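You operate a simulated robot arm through the tools that you are given. There is no shell and no other tool.

You are at the controls of a simulated robot arm. One attempt, no reset.

JOB
Wind the striped paper on until its black line meets the red pointer.
Fine: raise the paper bar and pull the paper lever forward first; lever back and bar down at the end. Where these are worked on the way, their far stop is far enough and under half their travel is too little: paper bar, paper lever.

It is judged by the outcome, as a careful person would: the job done as asked, and still so three seconds after it is handed in. It fails if anything else is knocked over, pushed out of place, dropped, spilled or broken.

ROBOT AND FRAMES
A 7-joint arm with a two-finger parallel gripper, fixed in place. Base frame: the origin is at the foot of the arm, x ahead of it, y to its left, z up. Units: mm, degrees, N and s.
With the tool pointing down near the work surface it reaches from about 440 to 900 mm from the base axis. Its first joint turns from -17.0 to 126.0 degrees. Payload 1.57 kg.
The tool frame sits at the grasp point between the pads (the TCP): z along the fingers, y along the line on which they close. The tips reach 30 mm beyond it. The gripper opens to 80 mm. The fingers are 17 mm wide and 12 mm thick; the gripper's body (40 by 82 mm) begins 80 mm behind the TCP.
Orientation is that of the tool frame in the base frame, as a unit quaternion [x, y, z, w]. With the fingers straight down and closing along the base's y, the tool's x points along the base's -x, its y along +y and its z along -z.

CONTROLS
- The arm moves only by the tool arm_command. Its argument "motion" is one flat list of numbers, 7 for each row, row after row: the shift along the tool's x, y, z in mm, then the turn, a rotation vector about the tool's x, y, z in degrees, then the opening, from 0 (shut) to 1 (fully open). In form: [x, y, z, rx, ry, rz, fingers, x, y, z, rx, ry, rz, fingers, ...]. A call has 1 to 20 rows; each row is the pose to reach, as a shift and turn from the pose commanded when the call began, along the tool's axes at that moment. Each row takes 0.2 s and may step no farther than 50 mm and 8.6 degrees from the row before; otherwise, or with a gripper value out of range, the whole call is refused. A pose out of reach is approached as far as the arm can. The call stops where the force on the tool passes 40 N (or 10 N more than at its start, if that is more) or the arm is blocked; 0.2 s more then pass. Each finger travels about 45 mm/s and halts on what it meets, pressing with about 30 N; the grip force reading is that of the motor and also rises with nothing between the fingers. The clock runs only during rows and for 0.2 s after the last one: add rows that repeat a pose to give the fingers time. The reply holds the time, the measured pose of the TCP, the force on the tool along the base axes, the opening and the grip force, in the units named above and with some noise, with the torque about the TCP (base axes, N m) and any sound that the robot's microphone picked up.
- Cameras (640 x 400 px; columns grow to the right, rows downward): "scene" is fixed at [401.1, -650.7, 1644.7]; the picture's right is [1.00, 0.00, 0.00], its down [0.00, -0.88, -0.47] and it looks along [-0.00, 0.47, -0.88] (base axes); focal length 214 px, centre (320, 200). "wrist" rides on the gripper at [72, -7, -122] in the tool frame; the picture's right is [0.09, 1.00, 0.00], its down [-0.84, 0.08, -0.54] and it looks along [-0.54, 0.05, 0.84] (tool axes); focal length 238 px, centre (320, 200). There is no depth. A picture from a camera that has moved, and an enlarged one, comes with that camera's place and axes in the base frame and with its lens.
- capture(camera): a new picture of that camera. It takes no simulated time.
- raise_lower(by): slides the trunk up (or, below 0, down) by that many mm; the arm rides with it, the base frame stays. It gives what a move gives, with no picture.
- zoom(camera, box): a new picture of the part [left, top, right, bottom] of that camera's present view, enlarged. It takes no simulated time.
- close_job(): hands the job in; it is judged then, once.

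Nothing tells you positions but the pictures and the camera data. Unless the task says otherwise, let go and move clear before handing in.

The tools are called after ">>>" as name(argument=value, ...) on one line, values as JSON. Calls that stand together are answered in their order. arm_command: Moves the arm, as the interface text tells. Its arguments: {"type":"object","properties":{"motion":{"type":"array"}},"required":["motion"]} The other tools are called the same way: raise_lower (by) slides the trunk up or down; capture (camera) takes a picture; zoom (camera, box) takes an enlarged picture of a part of a camera's view; close_job () hands the job in.

At the start:

```text
time_s: 0.0
eef_pos: [707.2, -34.8, 1238.5]
orientation: [0.0, 1.0, 0.0, 0.0]
contact_force: [0.0, -0.1, 0.1]
wrist_torque: [0.01, 0.03, -0.03]
grip_width: 79.8
grip_force: 0.0
trunk travel left (down, up): [-725.0, 65.0]
```

scene: 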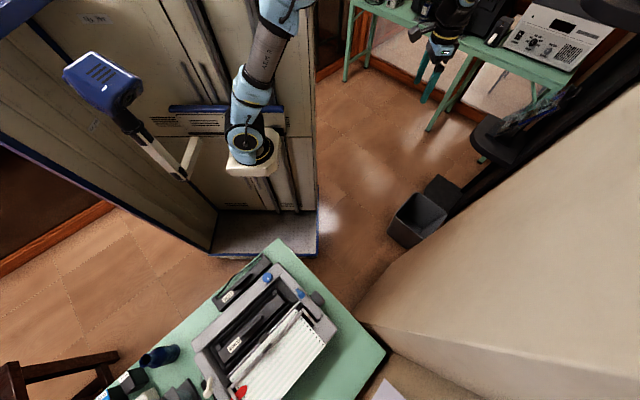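
wrist: 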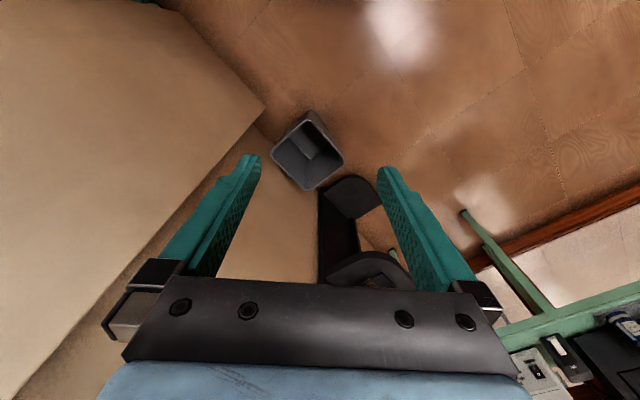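

I see a typewriter- or printer-like machine with striped paper on a green table at the bottom of the scene view. My gripper is the teal one at the upper right. I'll zoom in on the machine first.

>>> zoom(camera="scene", box=[180, 230, 390, 400])

>>> zoom(camera="scene", box=[190, 250, 270, 300])

>>> zoom(camera="scene", box=[180, 340, 276, 400])

>>> zoom(camera="scene", box=[245, 265, 341, 325])

>>> zoom(camera="scene", box=[320, 0, 640, 200])

```text
2.35 times, centred on (285, 315) of scene
camera zoom: at [401.1, -650.7, 1644.7], right [1.0, 0.0, 0.0], down [0.0, -0.88, -0.47], along [0.0, 0.47, -0.88], focal length 505 px, centre (402, -71)
```

zoom: 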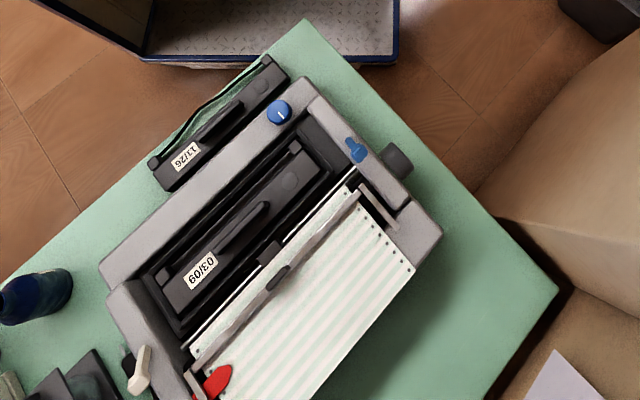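

```text
8.00 times, centred on (230, 275) of scene
camera zoom: at [401.1, -650.7, 1644.7], right [1.0, 0.0, 0.0], down [0.0, -0.88, -0.47], along [0.0, 0.47, -0.88], focal length 1716 px, centre (1040, -400)
```

zoom: 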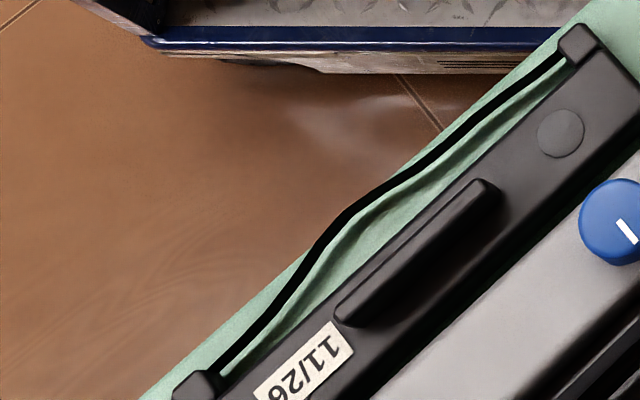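

```text
6.67 times, centred on (228, 370) of scene
camera zoom: at [401.1, -650.7, 1644.7], right [1.0, 0.0, 0.0], down [0.0, -0.88, -0.47], along [0.0, 0.47, -0.88], focal length 1430 px, centre (933, -933)
```

zoom: 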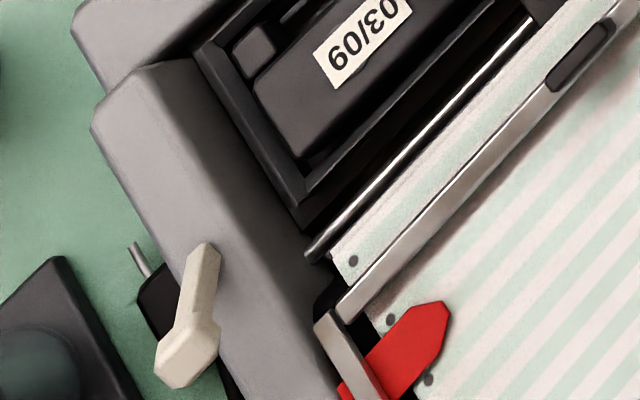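

```text
6.67 times, centred on (293, 295) of scene
camera zoom: at [401.1, -650.7, 1644.7], right [1.0, 0.0, 0.0], down [0.0, -0.88, -0.47], along [0.0, 0.47, -0.88], focal length 1430 px, centre (500, -433)
```

zoom: 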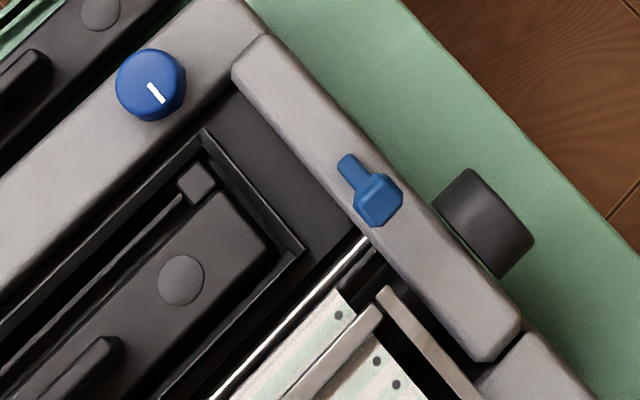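

```text
2.00 times, centred on (480, 100) of scene
camera zoom: at [401.1, -650.7, 1644.7], right [1.0, 0.0, 0.0], down [0.0, -0.88, -0.47], along [0.0, 0.47, -0.88], focal length 429 px, centre (0, 400)
```

zoom: 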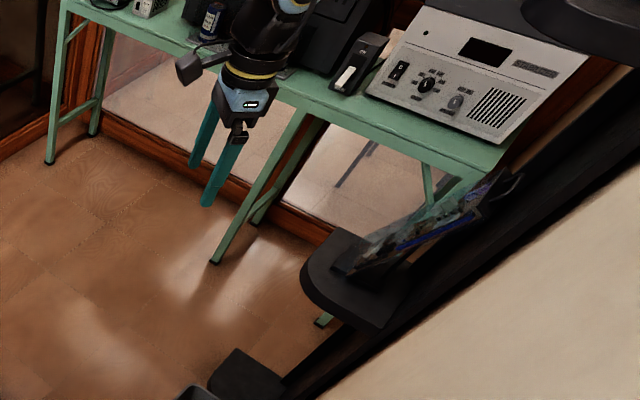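

The machine looks like a printer facing up-left in the image, with a bail bar, levers on both sides and a knob on its end. I'll start swinging the arm toward it at the current height, in small stages, to check reach and clearance.

>>> arm_command(motion=[4.1, -48.1, 0, 0, 0, 5.6, 1, 11.3, -95.7, 0, 0, 0, 11.2, 1, 21.8, -142.7, 0, 0, 0, 16.8, 1, 35.5, -188.9, 0, 0, 0, 22.4, 1])

>>> capture(camera="scene")

>>> capture(camera="wrist")

```text
time_s: 1.0
eef_pos: [671.7, -221.9, 1238.1]
orientation: [0.194, 0.981, 0.001, 0.0]
contact_force: [0.5, 0.2, -0.3]
wrist_torque: [-0.06, 0.05, 0.01]
grip_width: 79.8
grip_force: 0.2
trunk travel left (down, up): [-725.0, 65.0]
```

```text
taken
```

scene: 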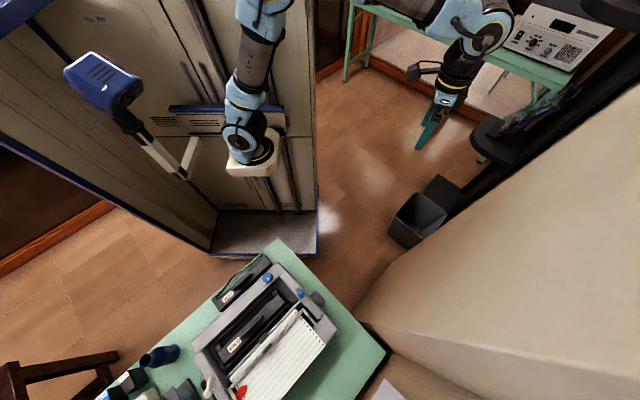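

```text
taken
camera wrist: at [603.7, -199.1, 1360.0], right [0.29, 0.96, 0.0], down [0.8, -0.25, 0.54], along [0.52, -0.16, -0.84], focal length 238 px, centre (320, 200)
```

wrist: 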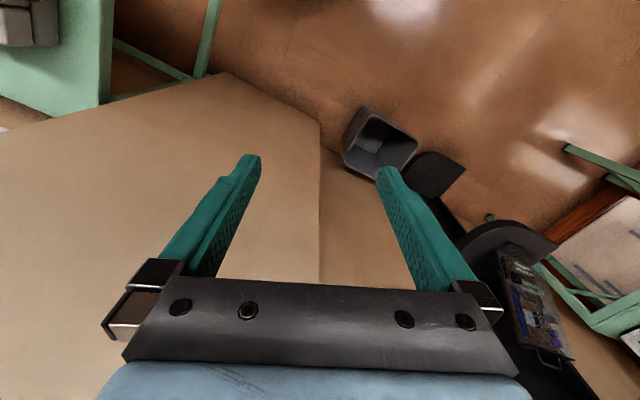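

The arm follows well. The beige object is a tall pillar or wall, so I'll keep a smaller radius as I swing past it.

>>> arm_command(motion=[11.3, -47.9, 0, 0, 0, 5.6, 1, 27.8, -94.2, 0, 0, 0, 11.2, 1, 47.3, -138.2, 0, 0, 0, 16.8, 1, 60.2, -184.1, 0, 0, 0, 22.6, 1, 71.5, -230, 0, 0, 0, 22.6, 1, 86.1, -274.8, 0, 0, 0, 22.6, 1])

>>> capture(camera="scene")

>>> capture(camera="wrist")

```text
time_s: 2.4
eef_pos: [492.0, -445.8, 1238.6]
orientation: [0.383, 0.924, 0.0, 0.0]
contact_force: [0.8, -0.3, -1.0]
wrist_torque: [-0.06, 0.01, 0.0]
grip_width: 80.1
grip_force: 0.0
trunk travel left (down, up): [-725.0, 65.0]
```

```text
taken
```

scene: 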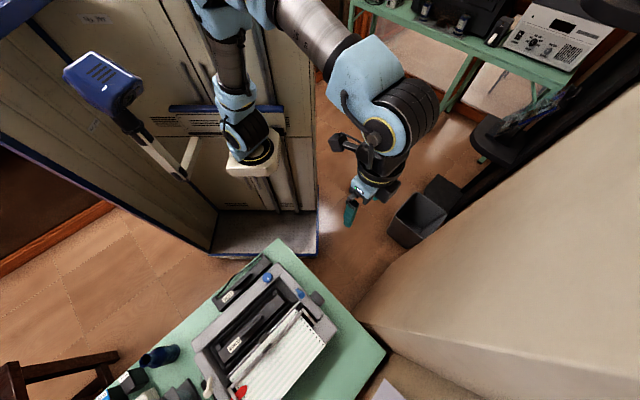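

```text
taken
camera wrist: at [435.4, -398.4, 1361.1], right [0.64, 0.77, 0.0], down [0.65, -0.54, 0.54], along [0.42, -0.35, -0.84], focal length 238 px, centre (320, 200)
```

wrist: 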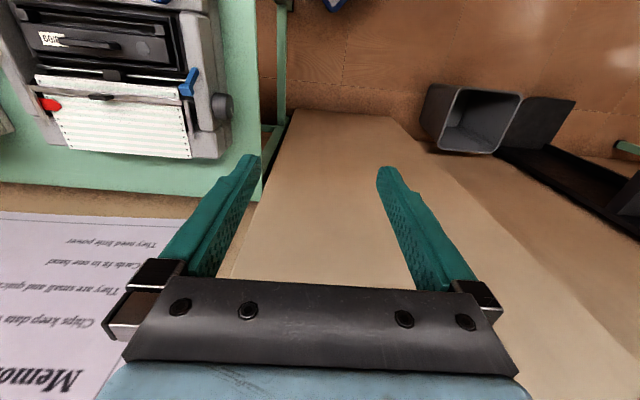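

The printer is about 900 mm high near (270, -740), and the arm reaches it. I'll move so the wrist camera can look squarely at it from its front.

>>> arm_command(motion=[15.2, -42.6, 0, 0, 0, 0, 1, 30.4, -85.2, 0, 0, 0, 0, 1, 45.6, -127.8, 0, 0, 0, 0, 1, 60.8, -170.4, 0, 0, 0, 0, 1, 76, -213, 0, 0, 0, 0, 1, 91.2, -255.6, 0, 0, 0, 0, 1, 106.4, -298.2, 0, 0, 0, 0, 1, 121.6, -340.8, 0, 0, 0, 0, 1, 121.6, -340.8, 0, 0, 0, 0, 1])

>>> capture(camera="scene")

>>> capture(camera="wrist")

```text
time_s: 4.4
eef_pos: [159.1, -601.1, 1240.9]
orientation: [0.382, 0.924, 0.0, 0.001]
contact_force: [-0.3, -0.6, -0.3]
wrist_torque: [0.0, -0.01, 0.0]
grip_width: 80.0
grip_force: 0.0
trunk travel left (down, up): [-725.0, 65.0]
```

```text
taken
```

scene: 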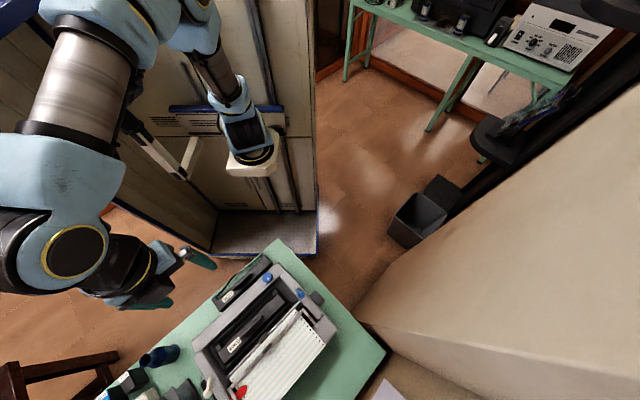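

```text
taken
camera wrist: at [103.3, -553.3, 1361.9], right [0.64, 0.77, 0.0], down [0.65, -0.54, 0.54], along [0.42, -0.35, -0.84], focal length 238 px, centre (320, 200)
```

wrist: 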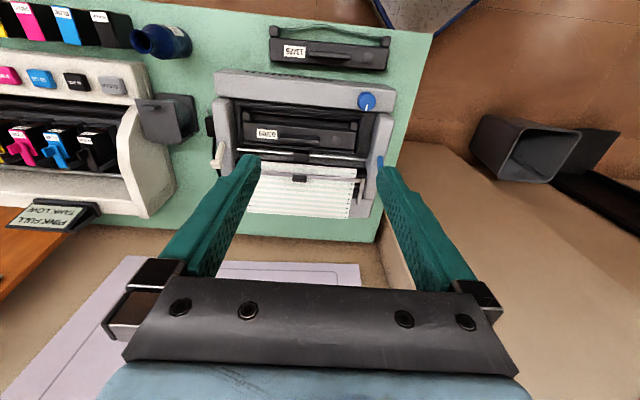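

The wrist camera now sees the printer well. I'll zoom in on its parts.

>>> zoom(camera="wrist", box=[195, 15, 435, 245])

>>> zoom(camera="wrist", box=[190, 100, 290, 220])

>>> zoom(camera="wrist", box=[320, 80, 420, 220])

```text
1.74 times, centred on (315, 130) of wrist
camera zoom: at [103.3, -553.3, 1361.9], right [0.64, 0.77, 0.0], down [0.65, -0.54, 0.54], along [0.42, -0.35, -0.84], focal length 414 px, centre (329, 322)
```

zoom: 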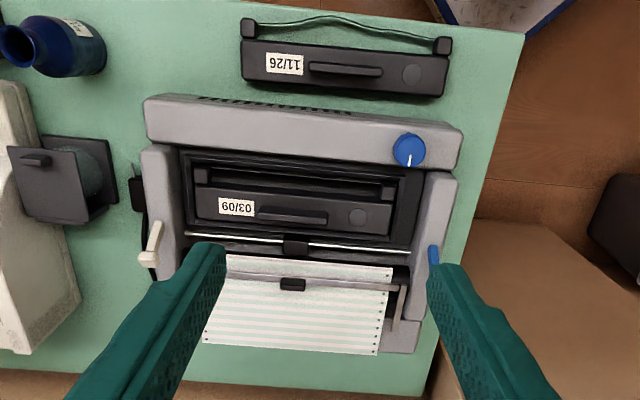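

```text
3.33 times, centred on (240, 160) of wrist
camera zoom: at [103.3, -553.3, 1361.9], right [0.64, 0.77, 0.0], down [0.65, -0.54, 0.54], along [0.42, -0.35, -0.84], focal length 794 px, centre (587, 333)
```

zoom: 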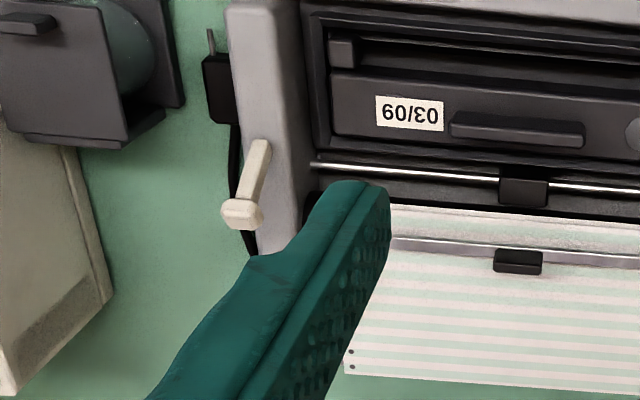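

```text
2.86 times, centred on (370, 150) of wrist
camera zoom: at [103.3, -553.3, 1361.9], right [0.64, 0.77, 0.0], down [0.65, -0.54, 0.54], along [0.42, -0.35, -0.84], focal length 681 px, centre (177, 343)
```

zoom: 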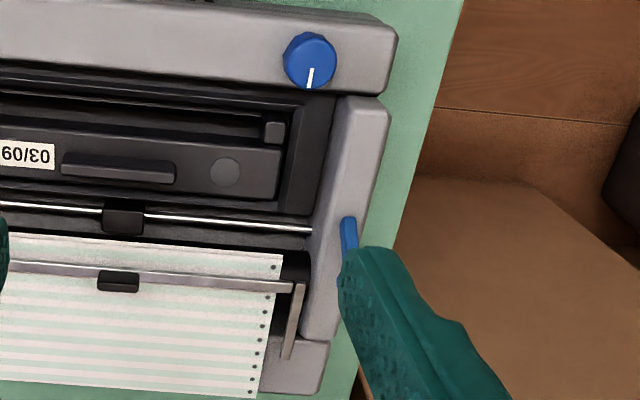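

Both side levers (beige at the user's right, blue beside the dark platen knob) lean back, so I need a closer look to find which one is the paper lever. I'll bring the camera over the beige side first.

>>> arm_command(motion=[-21, -30.8, 26.7, 0, 0, 0, 1, -42, -61.6, 53.4, 0, 0, 0, 1, -63, -92.4, 80, 0, 0, 0, 1, -84, -123.2, 106.7, 0, 0, 0, 1, -105, -154, 133, 0, 0, 0, 1, -126, -184.8, 160, 0, 0, 0, 1, -126, -184.8, 160, 0, 0, 0, 1])

>>> capture(camera="wrist")

>>> capture(camera="scene")

```text
time_s: 6.0
eef_pos: [124.5, -827.7, 1080.5]
orientation: [0.382, 0.924, -0.001, -0.001]
contact_force: [-0.9, 1.2, -0.3]
wrist_torque: [-0.05, 0.0, -0.03]
grip_width: 80.2
grip_force: 0.0
trunk travel left (down, up): [-725.0, 65.0]
```

```text
taken
camera wrist: at [68.0, -779.4, 1200.9], right [0.64, 0.77, 0.0], down [0.65, -0.54, 0.54], along [0.42, -0.35, -0.84], focal length 238 px, centre (320, 200)
```

wrist: 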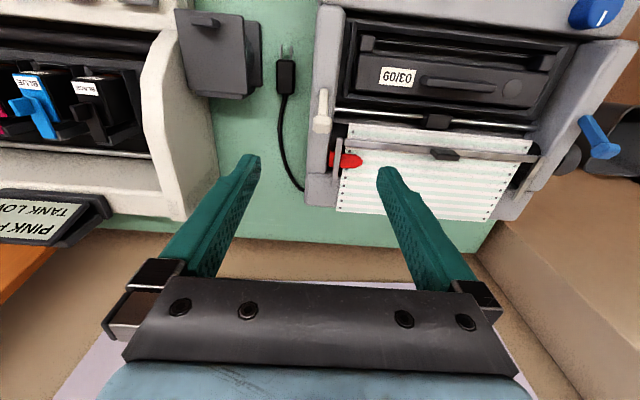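

```text
taken
```

scene: 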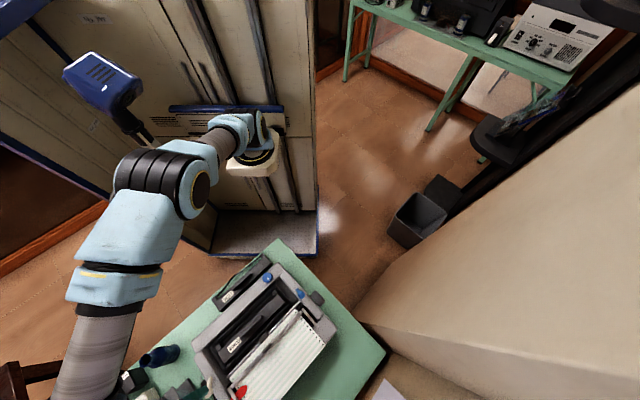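

>>> zoom(camera="wrist", box=[260, 60, 420, 220])

>>> zoom(camera="wrist", box=[500, 0, 640, 220])

>>> zoom(camera="wrist", box=[300, 0, 640, 220])

```text
2.50 times, centred on (340, 140) of wrist
camera zoom: at [68.0, -779.4, 1200.9], right [0.64, 0.77, 0.0], down [0.65, -0.54, 0.54], along [0.42, -0.35, -0.84], focal length 596 px, centre (270, 350)
```

zoom: 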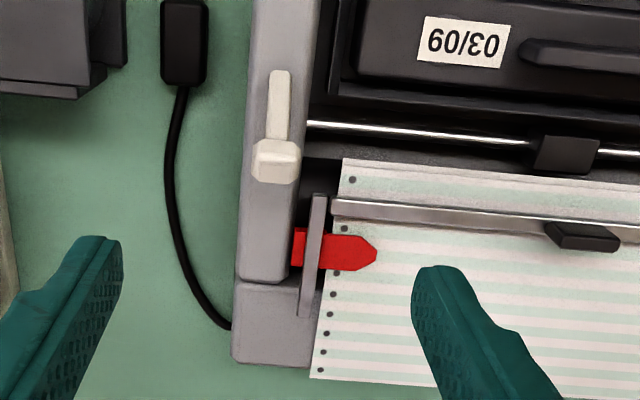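

```text
1.82 times, centred on (570, 110) of wrist
camera zoom: at [68.0, -779.4, 1200.9], right [0.64, 0.77, 0.0], down [0.65, -0.54, 0.54], along [0.42, -0.35, -0.84], focal length 433 px, centre (-134, 364)
```

zoom: 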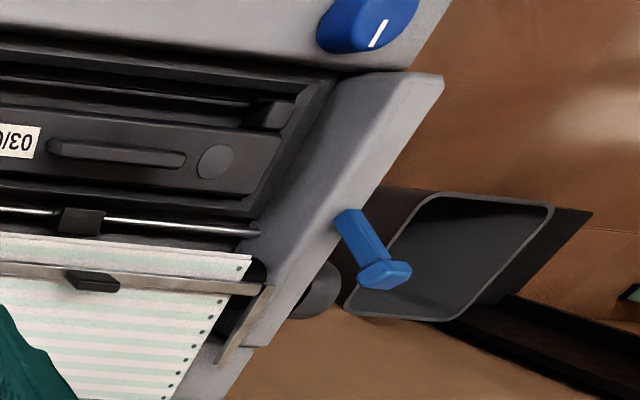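

```text
1.82 times, centred on (470, 110) of wrist
camera zoom: at [68.0, -779.4, 1200.9], right [0.64, 0.77, 0.0], down [0.65, -0.54, 0.54], along [0.42, -0.35, -0.84], focal length 433 px, centre (47, 364)
```

zoom: 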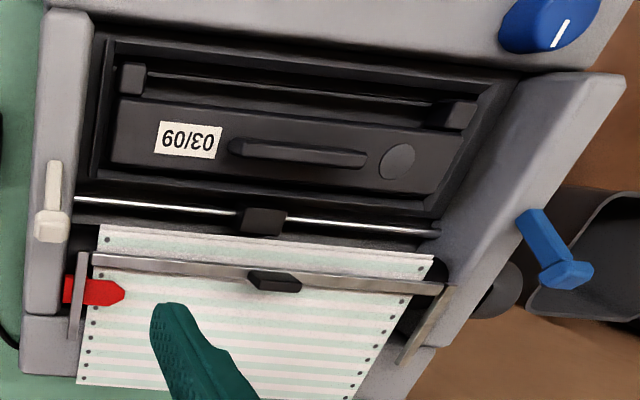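

There are no readable labels, but the bail bar has a dark tab at its centre and its arms pivot toward the back. I'll tilt the camera for a lower view from the printer's front.

>>> arm_command(motion=[23.9, 26, 0, 0, -5, 0, 1, 47.8, 52, 10, 0, -10, 0, 1, 71.7, 78, 25, 0, -15, 0, 1, 95.6, 104, 40, 0, -20, 0, 1, 119.5, 130, 55, 0, -25, 0, 1, 143.2, 156.3, 69.5, 0, -30, 0, 1, 143.2, 156.3, 69.5, 0, -30, 0, 1, 143.2, 156.3, 69.5, 0, -30, 0, 1])

>>> capture(camera="wrist")

>>> zoom(camera="wrist", box=[150, 100, 490, 312])

```text
time_s: 7.8
eef_pos: [131.1, -607.9, 1009.0]
orientation: [0.37, 0.893, -0.099, 0.239]
contact_force: [0.6, -0.3, -0.9]
wrist_torque: [0.01, -0.01, 0.0]
grip_width: 80.1
grip_force: 0.0
trunk travel left (down, up): [-725.0, 65.0]
```

```text
taken
camera wrist: at [39.2, -524.3, 1078.4], right [0.65, 0.76, -0.05], down [0.38, -0.27, 0.89], along [0.66, -0.59, -0.46], focal length 238 px, centre (320, 200)
```

wrist: 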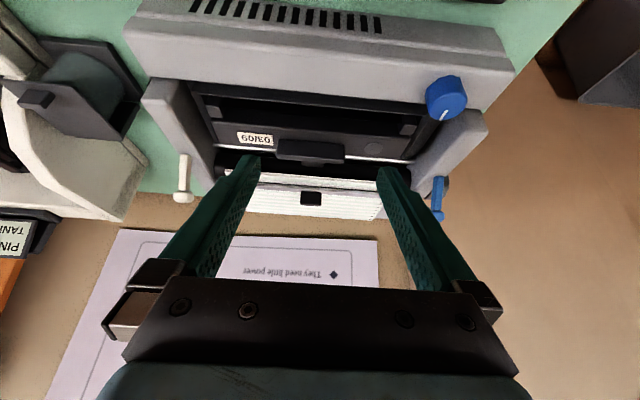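

```text
1.88 times, centred on (320, 206) of wrist
camera zoom: at [39.2, -524.3, 1078.4], right [0.65, 0.76, -0.05], down [0.38, -0.27, 0.89], along [0.66, -0.59, -0.46], focal length 449 px, centre (320, 189)
```

zoom: 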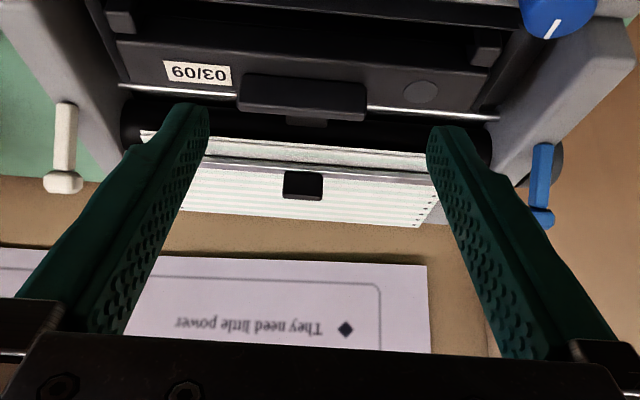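

>>> arm_command(motion=[-39, 0, 22.5, 0, 0, 0, 1, -78, 0, 45, 0, 0, 0, 1, -78, 0, 45, 0, 0, 0, 1, -78, 0, 45, 0, 0, 0, 1])

>>> capture(camera="wrist")

>>> zoom(camera="wrist", box=[240, 110, 400, 210])

```text
time_s: 8.8
eef_pos: [193.5, -671.9, 1008.9]
orientation: [0.37, 0.892, -0.1, 0.239]
contact_force: [0.4, -0.2, 0.7]
wrist_torque: [0.0, 0.0, -0.02]
grip_width: 80.0
grip_force: 0.2
trunk travel left (down, up): [-725.0, 65.0]
```

```text
taken
camera wrist: at [101.9, -588.4, 1078.3], right [0.65, 0.76, -0.05], down [0.38, -0.27, 0.89], along [0.66, -0.59, -0.46], focal length 238 px, centre (320, 200)
```

wrist: 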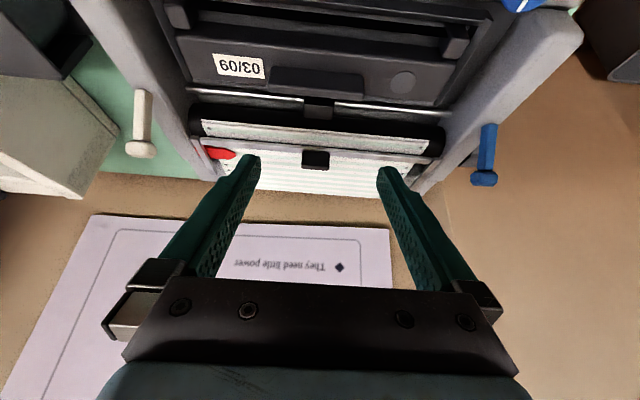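

```text
4.00 times, centred on (320, 160) of wrist
camera zoom: at [101.9, -588.4, 1078.3], right [0.65, 0.76, -0.05], down [0.38, -0.27, 0.89], along [0.66, -0.59, -0.46], focal length 953 px, centre (320, 360)
```

zoom: 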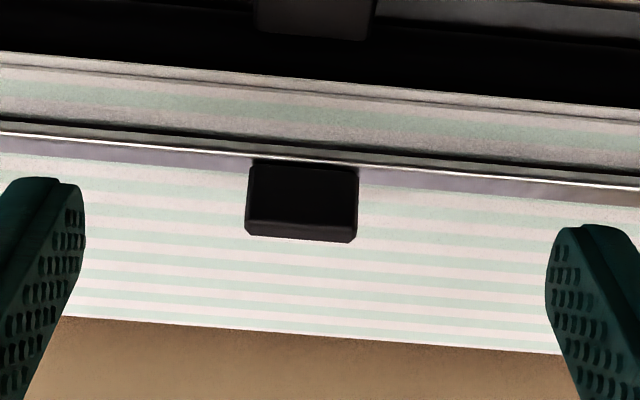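

>>> zoom(camera="wrist", box=[390, 100, 510, 200])

>>> zoom(camera="wrist", box=[110, 80, 270, 200])

>>> zoom(camera="scene", box=[270, 265, 350, 350])

>>> capture(camera="scene")

```text
4.00 times, centred on (450, 150) of wrist
camera zoom: at [101.9, -588.4, 1078.3], right [0.65, 0.76, -0.05], down [0.38, -0.27, 0.89], along [0.66, -0.59, -0.46], focal length 953 px, centre (-200, 400)
```

zoom: 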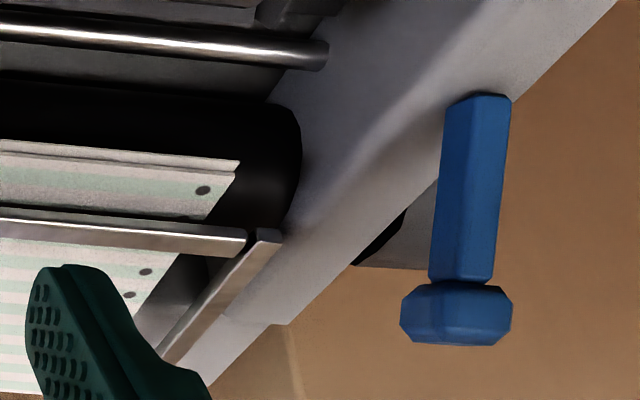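

```text
3.33 times, centred on (190, 140) of wrist
camera zoom: at [101.9, -588.4, 1078.3], right [0.65, 0.76, -0.05], down [0.38, -0.27, 0.89], along [0.66, -0.59, -0.46], focal length 794 px, centre (753, 400)
```

zoom: 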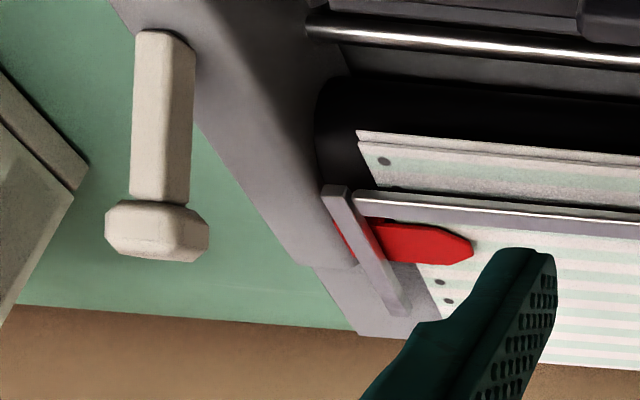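

```text
4.71 times, centred on (310, 308) of scene
camera zoom: at [401.1, -650.7, 1644.7], right [1.0, 0.0, 0.0], down [0.0, -0.88, -0.47], along [0.0, 0.47, -0.88], focal length 1009 px, centre (367, -306)
```

zoom: 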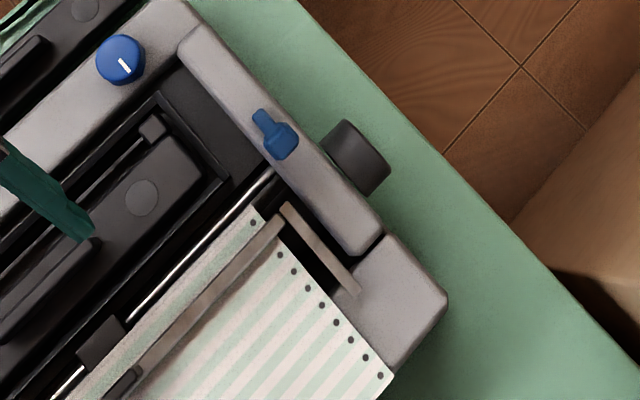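

```text
taken
```

scene: 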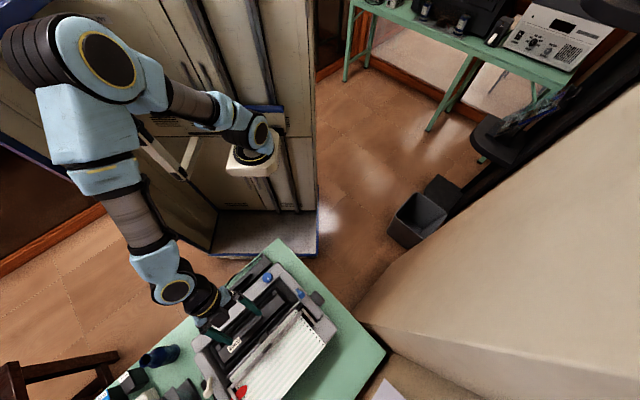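

The bail tab stands upright at about (253, -734, 920). It is roughly 30 mm wide and 20 mm tall, and the bail arms pivot about 60 mm behind the bar. I'll move to just above the tab and check alignment.

>>> arm_command(motion=[-32, 0, 23, 0, 2.5, 0, 0.8, -63.5, -0.7, 47, 0, 5, 0, 0.8, -50, -0.7, 71, 0, 5, 0, 0.8, -50, -0.7, 71, 0, 5, 0, 0.8, -50, -0.7, 71, 0, 5, 0, 0.8])

>>> capture(camera="wrist")

>>> zoom(camera="wrist", box=[240, 90, 400, 200])

>>> zoom(camera="scene", box=[210, 300, 320, 390])

```text
time_s: 10.0
eef_pos: [247.0, -725.2, 972.6]
orientation: [0.374, 0.902, -0.082, 0.2]
contact_force: [-0.4, -0.5, -0.1]
wrist_torque: [0.01, 0.04, 0.02]
grip_width: 64.0
grip_force: 0.0
trunk travel left (down, up): [-725.0, 65.0]
```

```text
taken
camera wrist: at [160.3, -646.8, 1051.9], right [0.65, 0.76, -0.04], down [0.43, -0.32, 0.84], along [0.63, -0.56, -0.53], focal length 238 px, centre (320, 200)
```

wrist: 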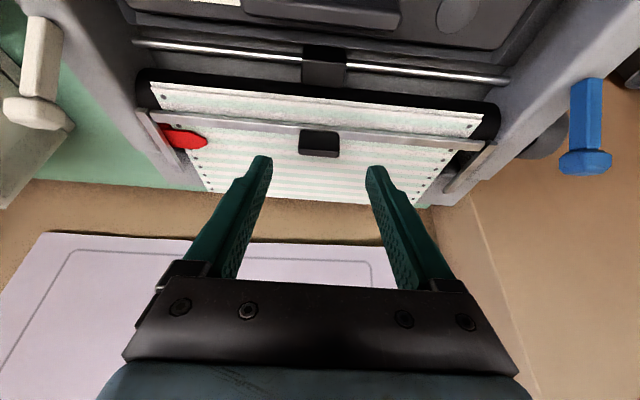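

```text
3.64 times, centred on (320, 145) of wrist
camera zoom: at [160.3, -646.8, 1051.9], right [0.65, 0.76, -0.04], down [0.43, -0.32, 0.84], along [0.63, -0.56, -0.53], focal length 867 px, centre (320, 400)
```

zoom: 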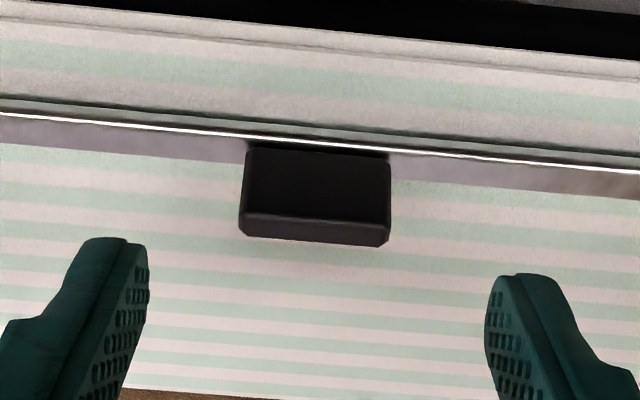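

```text
4.44 times, centred on (265, 345) of scene
camera zoom: at [401.1, -650.7, 1644.7], right [1.0, 0.0, 0.0], down [0.0, -0.88, -0.47], along [0.0, 0.47, -0.88], focal length 953 px, centre (564, -444)
```

zoom: 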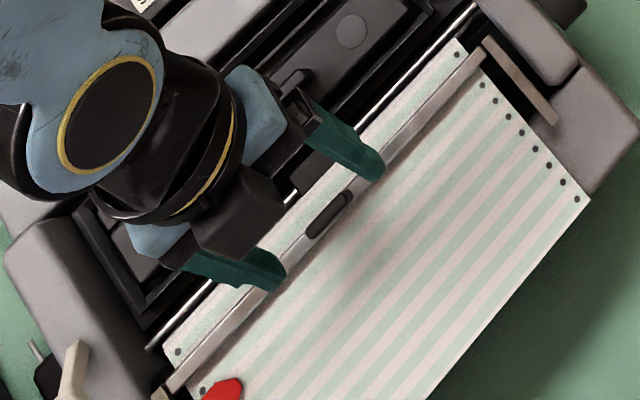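

Alignment is good. Next I'll descend and grip the tab.

>>> arm_command(motion=[5, 0, 15.6, 0, 0, 0, 0.8, 10.2, 0, 31.2, 0, 0, 0, 0.8, 10.2, 0, 31.2, 0, 0, 0, 0.6, 10.2, 0, 31.2, 0, 0, 0, 0.3, 10.2, 0, 31.2, 0, 0, 0, 0.3, 10.2, 0, 31.2, 0, 0, 0, 0.3])

>>> zoom(camera="wrist", box=[240, 90, 400, 200])

```text
time_s: 11.2
eef_pos: [251.8, -732.4, 943.0]
orientation: [0.373, 0.902, -0.087, 0.201]
contact_force: [-3.7, 1.5, 15.9]
wrist_torque: [0.21, -0.19, 0.02]
grip_width: 30.6
grip_force: 3.3
trunk travel left (down, up): [-725.0, 65.0]
stopped in row 6: the force on the tool passed its limit at 93 N (the readings are from after the stop); the commanded pose is now the measured one
```

```text
3.64 times, centred on (320, 145) of wrist
camera zoom: at [164.2, -652.0, 1022.6], right [0.65, 0.76, -0.05], down [0.43, -0.31, 0.85], along [0.63, -0.57, -0.53], focal length 867 px, centre (320, 400)
```

zoom: 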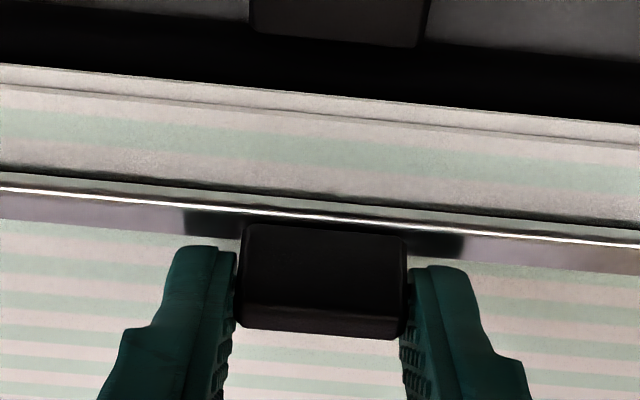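

The tips touched the bar just as they closed on the tab. I'll ease up slightly and close the grip firmly.

>>> arm_command(motion=[0, 0, -2.5, 0, 0, 0, 0.35, 0, 0, -2.5, 0, 0, 0, 0.2, 0, 0, -2.5, 0, 0, 0, 0.2])

>>> zoom(camera="wrist", box=[240, 90, 400, 200])

```text
time_s: 12.0
eef_pos: [251.3, -731.0, 943.5]
orientation: [0.374, 0.901, -0.085, 0.201]
contact_force: [-6.7, -13.9, -2.3]
wrist_torque: [-0.15, 0.3, -0.04]
grip_width: 29.7
grip_force: 27.4
trunk travel left (down, up): [-725.0, 65.0]
```

```text
3.64 times, centred on (320, 145) of wrist
camera zoom: at [163.4, -651.6, 1023.4], right [0.65, 0.76, -0.04], down [0.43, -0.32, 0.85], along [0.63, -0.57, -0.53], focal length 867 px, centre (320, 400)
```

zoom: 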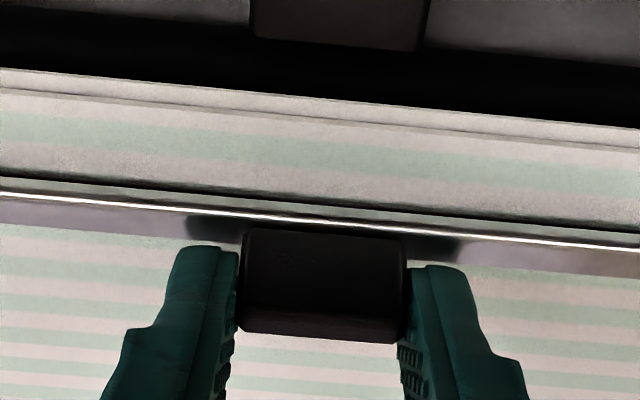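

The tab is firmly held. I'll raise the bar along an arc about its rear pivot, a bit at a time, watching the forces.

>>> arm_command(motion=[-4.7, -1, -3.9, 0, 3.5, 0, 0.2, -9.7, -1, -7.5, 0, 7, 0, 0.2, -15, -1, -10.5, 0, 10.5, 0, 0.2, -20.6, -1, -13.3, 0, 14, 0, 0.2])

>>> capture(camera="wrist")

>>> zoom(camera="scene", box=[200, 280, 350, 400])

```text
time_s: 13.0
eef_pos: [258.7, -739.3, 962.1]
orientation: [0.381, 0.92, -0.038, 0.089]
contact_force: [-14.7, -6.5, -15.3]
wrist_torque: [0.58, 0.89, -0.03]
grip_width: 29.8
grip_force: 38.8
trunk travel left (down, up): [-725.0, 65.0]
```

```text
taken
camera wrist: at [187.8, -676.6, 1069.1], right [0.64, 0.77, -0.02], down [0.56, -0.45, 0.69], along [0.52, -0.45, -0.72], focal length 238 px, centre (320, 200)
```

wrist: 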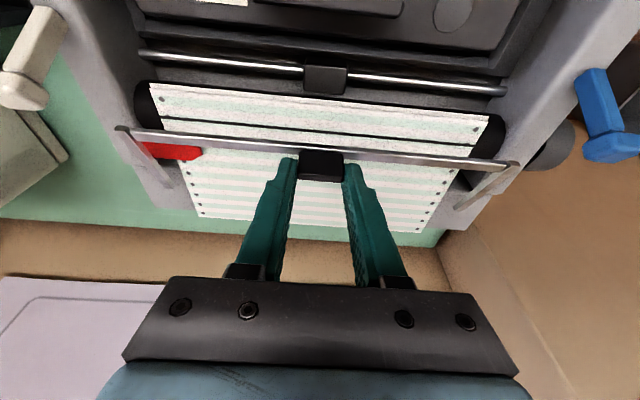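

```text
3.33 times, centred on (275, 340) of scene
camera zoom: at [401.1, -650.7, 1644.7], right [1.0, 0.0, 0.0], down [0.0, -0.88, -0.47], along [0.0, 0.47, -0.88], focal length 715 px, centre (470, -267)
```

zoom: 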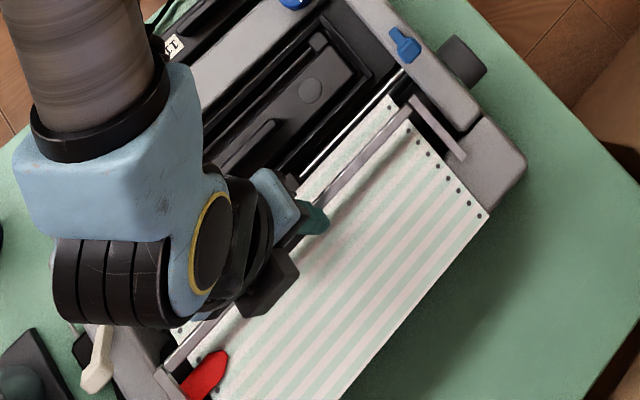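

>>> arm_command(motion=[-5.5, -0.5, -3.5, 0, 4.5, 0, 0.2, -11.3, -1, -6.6, 0, 9, 0, 0.2, -17.2, -1, -9, 0, 13.5, 0, 0.2, -23.4, -1, -11, 0, 18, 0, 0.2])

>>> capture(camera="wrist")

```text
time_s: 14.0
eef_pos: [274.0, -755.4, 979.2]
orientation: [0.382, 0.922, 0.023, -0.055]
contact_force: [-10.3, 6.7, -7.9]
wrist_torque: [0.85, 0.7, 0.04]
grip_width: 29.4
grip_force: 39.3
trunk travel left (down, up): [-725.0, 65.0]
```

```text
taken
camera wrist: at [229.0, -718.0, 1109.3], right [0.64, 0.77, 0.01], down [0.69, -0.58, 0.44], along [0.34, -0.27, -0.9], focal length 238 px, centre (320, 200)
```

wrist: 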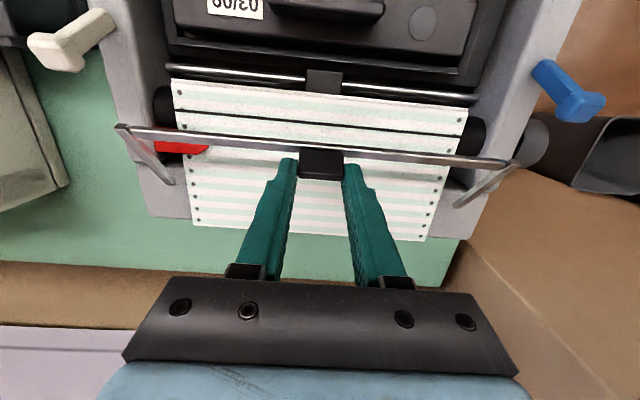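

>>> arm_command(motion=[-5.5, 0, -3.5, 0, 4, 0, 0.2, -11.1, 0, -6.4, 0, 8, 0, 0.2, -17, 0, -8.8, 0, 12, 0, 0.2, -23.2, 0, -10.8, 0, 16, 0, 0.2])

>>> capture(camera="wrist")

```text
time_s: 15.0
eef_pos: [291.8, -772.4, 988.6]
orientation: [0.376, 0.905, 0.075, -0.183]
contact_force: [-10.3, 6.7, -7.1]
wrist_torque: [0.78, 0.74, 0.08]
grip_width: 29.6
grip_force: 39.1
trunk travel left (down, up): [-725.0, 65.0]
```

```text
taken
camera wrist: at [273.3, -761.8, 1128.4], right [0.64, 0.76, 0.03], down [0.75, -0.64, 0.17], along [0.15, -0.09, -0.98], focal length 238 px, centre (320, 200)
```

wrist: 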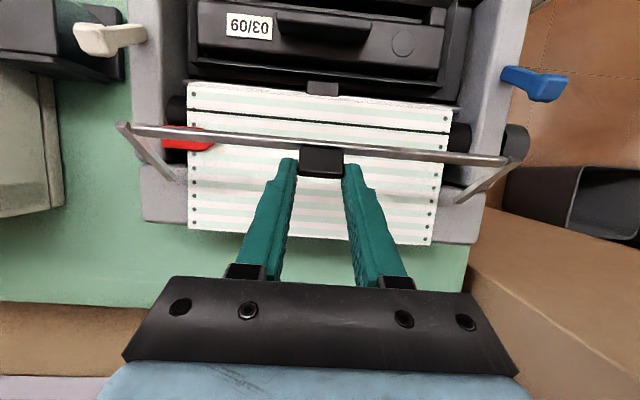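

>>> arm_command(motion=[-5.4, 0, -3.1, 0, 3.5, 0, 0.2, -11.1, 0, -5.9, 0, 7, 0, 0.2, -16.9, 0, -8, 0, 10, 0, 0.2, -22.6, 0, -9.9, 0, 13, 0, 0.2])

>>> capture(camera="wrist")

>>> zoom(camera="scene", box=[200, 280, 350, 400])

```text
time_s: 16.0
eef_pos: [295.2, -761.0, 987.6]
orientation: [0.366, 0.878, 0.113, -0.285]
contact_force: [-22.0, -32.3, -2.3]
wrist_torque: [-0.74, -0.05, 0.59]
grip_width: 49.2
grip_force: 18.2
out of reach, approached as far as the arm can: row 3, 4
trunk travel left (down, up): [-725.0, 65.0]
```

```text
taken
camera wrist: at [299.7, -773.0, 1128.7], right [0.65, 0.76, 0.04], down [0.76, -0.65, -0.05], along [-0.01, 0.06, -1.0], focal length 238 px, centre (320, 200)
```

wrist: 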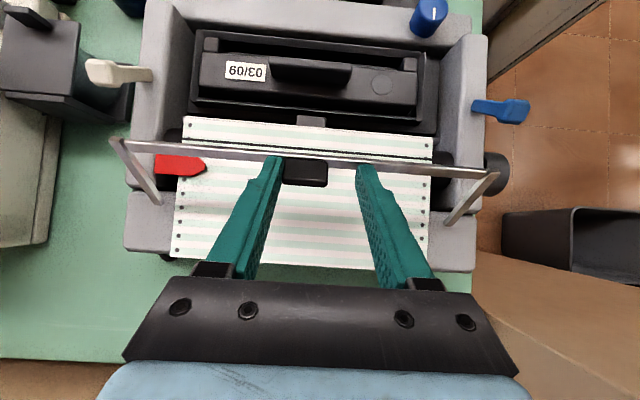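

```text
3.33 times, centred on (275, 340) of scene
camera zoom: at [401.1, -650.7, 1644.7], right [1.0, 0.0, 0.0], down [0.0, -0.88, -0.47], along [0.0, 0.47, -0.88], focal length 715 px, centre (470, -267)
```

zoom: 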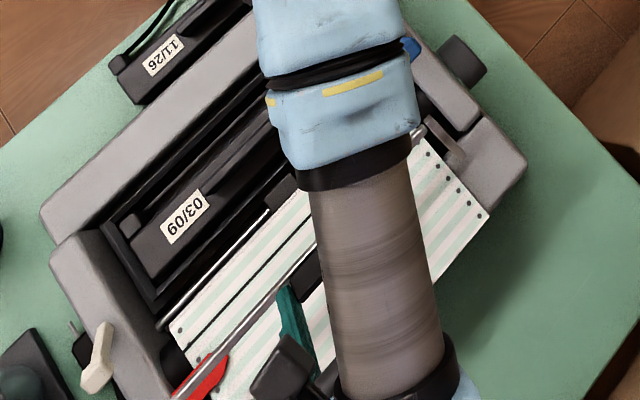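

The last rows went beyond comfortable reach. The arm reconfigured and the grip partly slipped off the tab. I'll open the gripper and take the command back near the actual position to relieve the side force.

>>> arm_command(motion=[24, 8, 17.6, 0, 0, 0, 1, 24, 8, 17.6, 0, 0, 0, 1])

>>> capture(camera="wrist")

>>> capture(camera="scene")

```text
time_s: 16.6
eef_pos: [285.8, -729.7, 986.9]
orientation: [0.364, 0.879, 0.116, -0.284]
contact_force: [0.3, -0.3, 0.4]
wrist_torque: [0.04, -0.03, 0.02]
grip_width: 80.0
grip_force: 0.0
trunk travel left (down, up): [-725.0, 65.0]
```

```text
taken
camera wrist: at [290.5, -742.1, 1127.6], right [0.65, 0.76, 0.05], down [0.76, -0.65, -0.05], along [0.0, 0.07, -1.0], focal length 238 px, centre (320, 200)
```

wrist: 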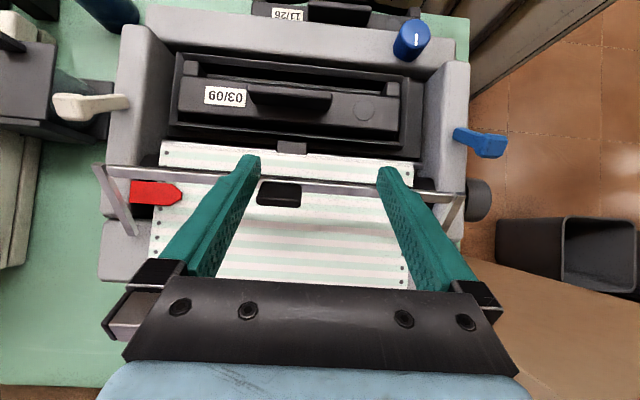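

```text
taken
```

scene: 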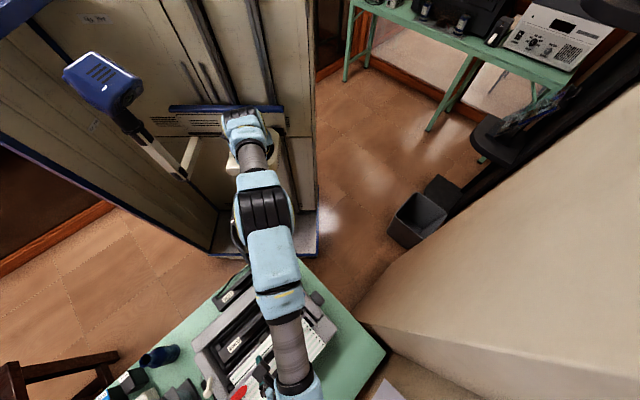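

>>> arm_command(motion=[23.5, 0, -32.4, 0, 0, 0, 1, 47, 0, -64.7, 0, -8, 0, 1, 70.6, 0, -97, 0, -16, 0, 1, 70.6, 0, -97, 0, -24, 0, 1, 70.6, 0, -97, 0, -32, 0, 1, 70.6, 0, -97, 0, -36, 0, 1, 70.6, 0, -97, 0, -36, 0, 1])

>>> capture(camera="wrist")

>>> capture(camera="scene")

```text
time_s: 18.2
eef_pos: [285.3, -729.7, 1107.9]
orientation: [0.382, 0.924, -0.002, 0.002]
contact_force: [-0.5, -1.1, 0.3]
wrist_torque: [-0.01, -0.05, 0.0]
grip_width: 79.9
grip_force: 0.0
trunk travel left (down, up): [-725.0, 65.0]
```

```text
taken
camera wrist: at [228.8, -681.4, 1228.7], right [0.64, 0.77, 0.0], down [0.65, -0.53, 0.55], along [0.42, -0.35, -0.84], focal length 238 px, centre (320, 200)
```

wrist: 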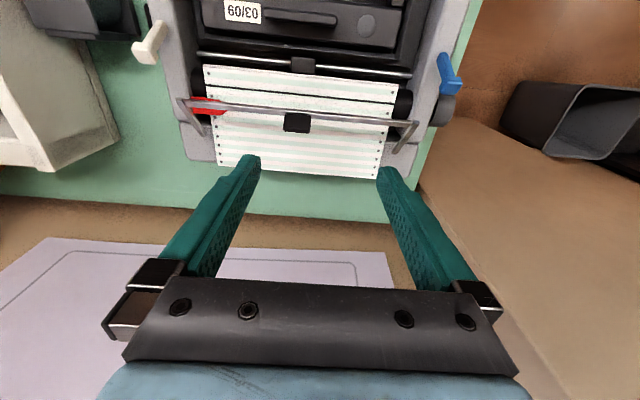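

```text
taken
```

scene: 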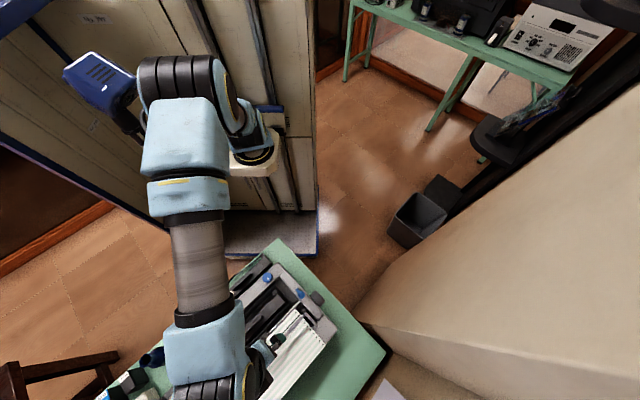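

>>> zoom(camera="wrist", box=[140, 20, 460, 200])

>>> zoom(camera="wrist", box=[170, 60, 310, 150])

```text
2.00 times, centred on (300, 110) of wrist
camera zoom: at [228.8, -681.4, 1228.7], right [0.64, 0.77, 0.0], down [0.65, -0.53, 0.55], along [0.42, -0.35, -0.84], focal length 477 px, centre (360, 380)
```

zoom: 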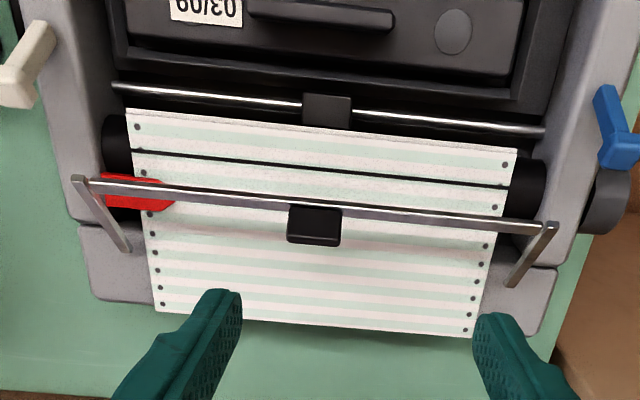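

```text
4.44 times, centred on (240, 105) of wrist
camera zoom: at [228.8, -681.4, 1228.7], right [0.64, 0.77, 0.0], down [0.65, -0.53, 0.55], along [0.42, -0.35, -0.84], focal length 1059 px, centre (676, 622)
```

zoom: 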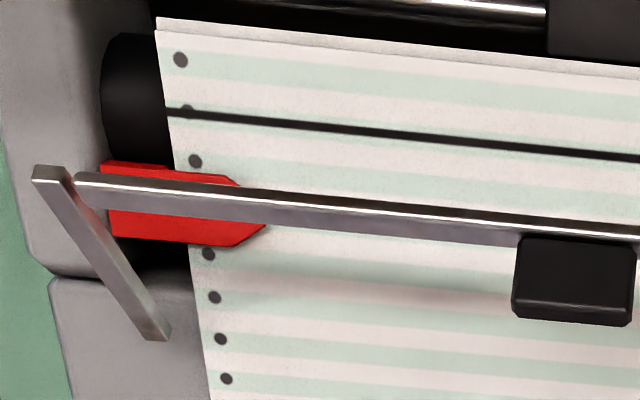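

The bar stays partly raised, and the black line on the paper is now visible: a little in front of the red pointer, on the platen side. I'll take a low-angle view to judge how far up the bar is.

>>> arm_command(motion=[35, -8, 20, 0, -7.5, 0, 1, 70, -16, 45, 0, -15, 0, 1, 107, -25, 75, 0, -22.5, 0, 1, 107, -25, 99, 0, -30, 0, 1, 107, -25, 99, 0, -30, 0, 1, 107, -25, 99, 0, -30, 0, 1])

>>> capture(camera="wrist")

>>> zoom(camera="wrist", box=[180, 80, 460, 240])

>>> zoom(camera="scene", box=[200, 280, 350, 400])

```text
time_s: 19.6
eef_pos: [194.0, -673.0, 1007.4]
orientation: [0.369, 0.892, -0.101, 0.24]
contact_force: [-0.4, 0.7, 0.3]
wrist_torque: [-0.01, -0.03, -0.01]
grip_width: 79.9
grip_force: 0.0
trunk travel left (down, up): [-725.0, 65.0]
```

```text
taken
camera wrist: at [101.6, -588.5, 1076.5], right [0.65, 0.76, -0.05], down [0.37, -0.26, 0.89], along [0.66, -0.59, -0.45], focal length 238 px, centre (320, 200)
```

wrist: 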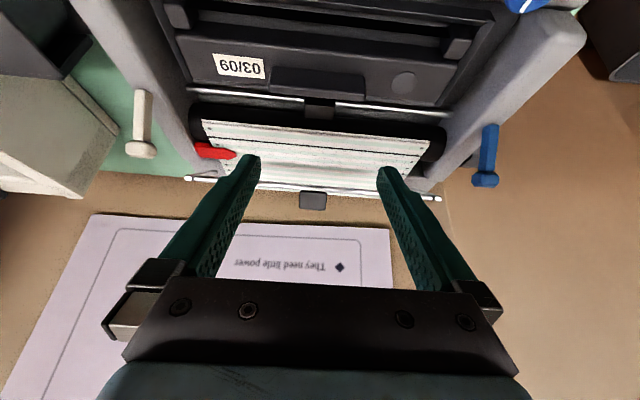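

```text
2.29 times, centred on (320, 160) of wrist
camera zoom: at [101.6, -588.5, 1076.5], right [0.65, 0.76, -0.05], down [0.37, -0.26, 0.89], along [0.66, -0.59, -0.45], focal length 545 px, centre (320, 291)
```

zoom: 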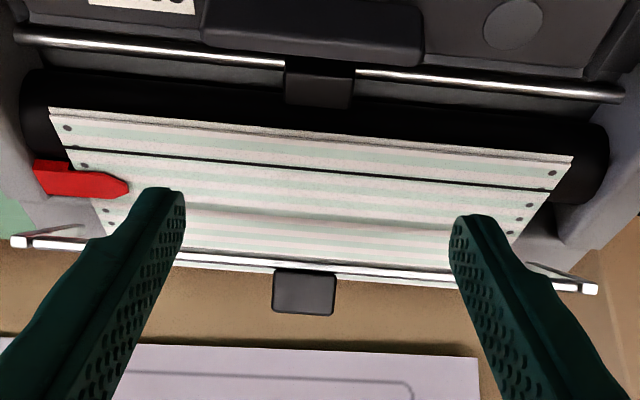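

```text
3.33 times, centred on (275, 340) of scene
camera zoom: at [401.1, -650.7, 1644.7], right [1.0, 0.0, 0.0], down [0.0, -0.88, -0.47], along [0.0, 0.47, -0.88], focal length 715 px, centre (470, -267)
```

zoom: 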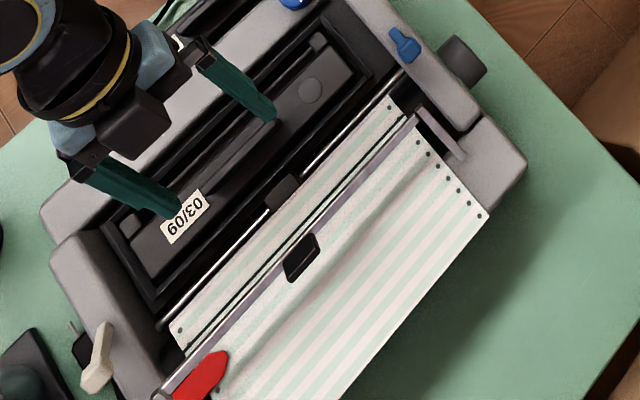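

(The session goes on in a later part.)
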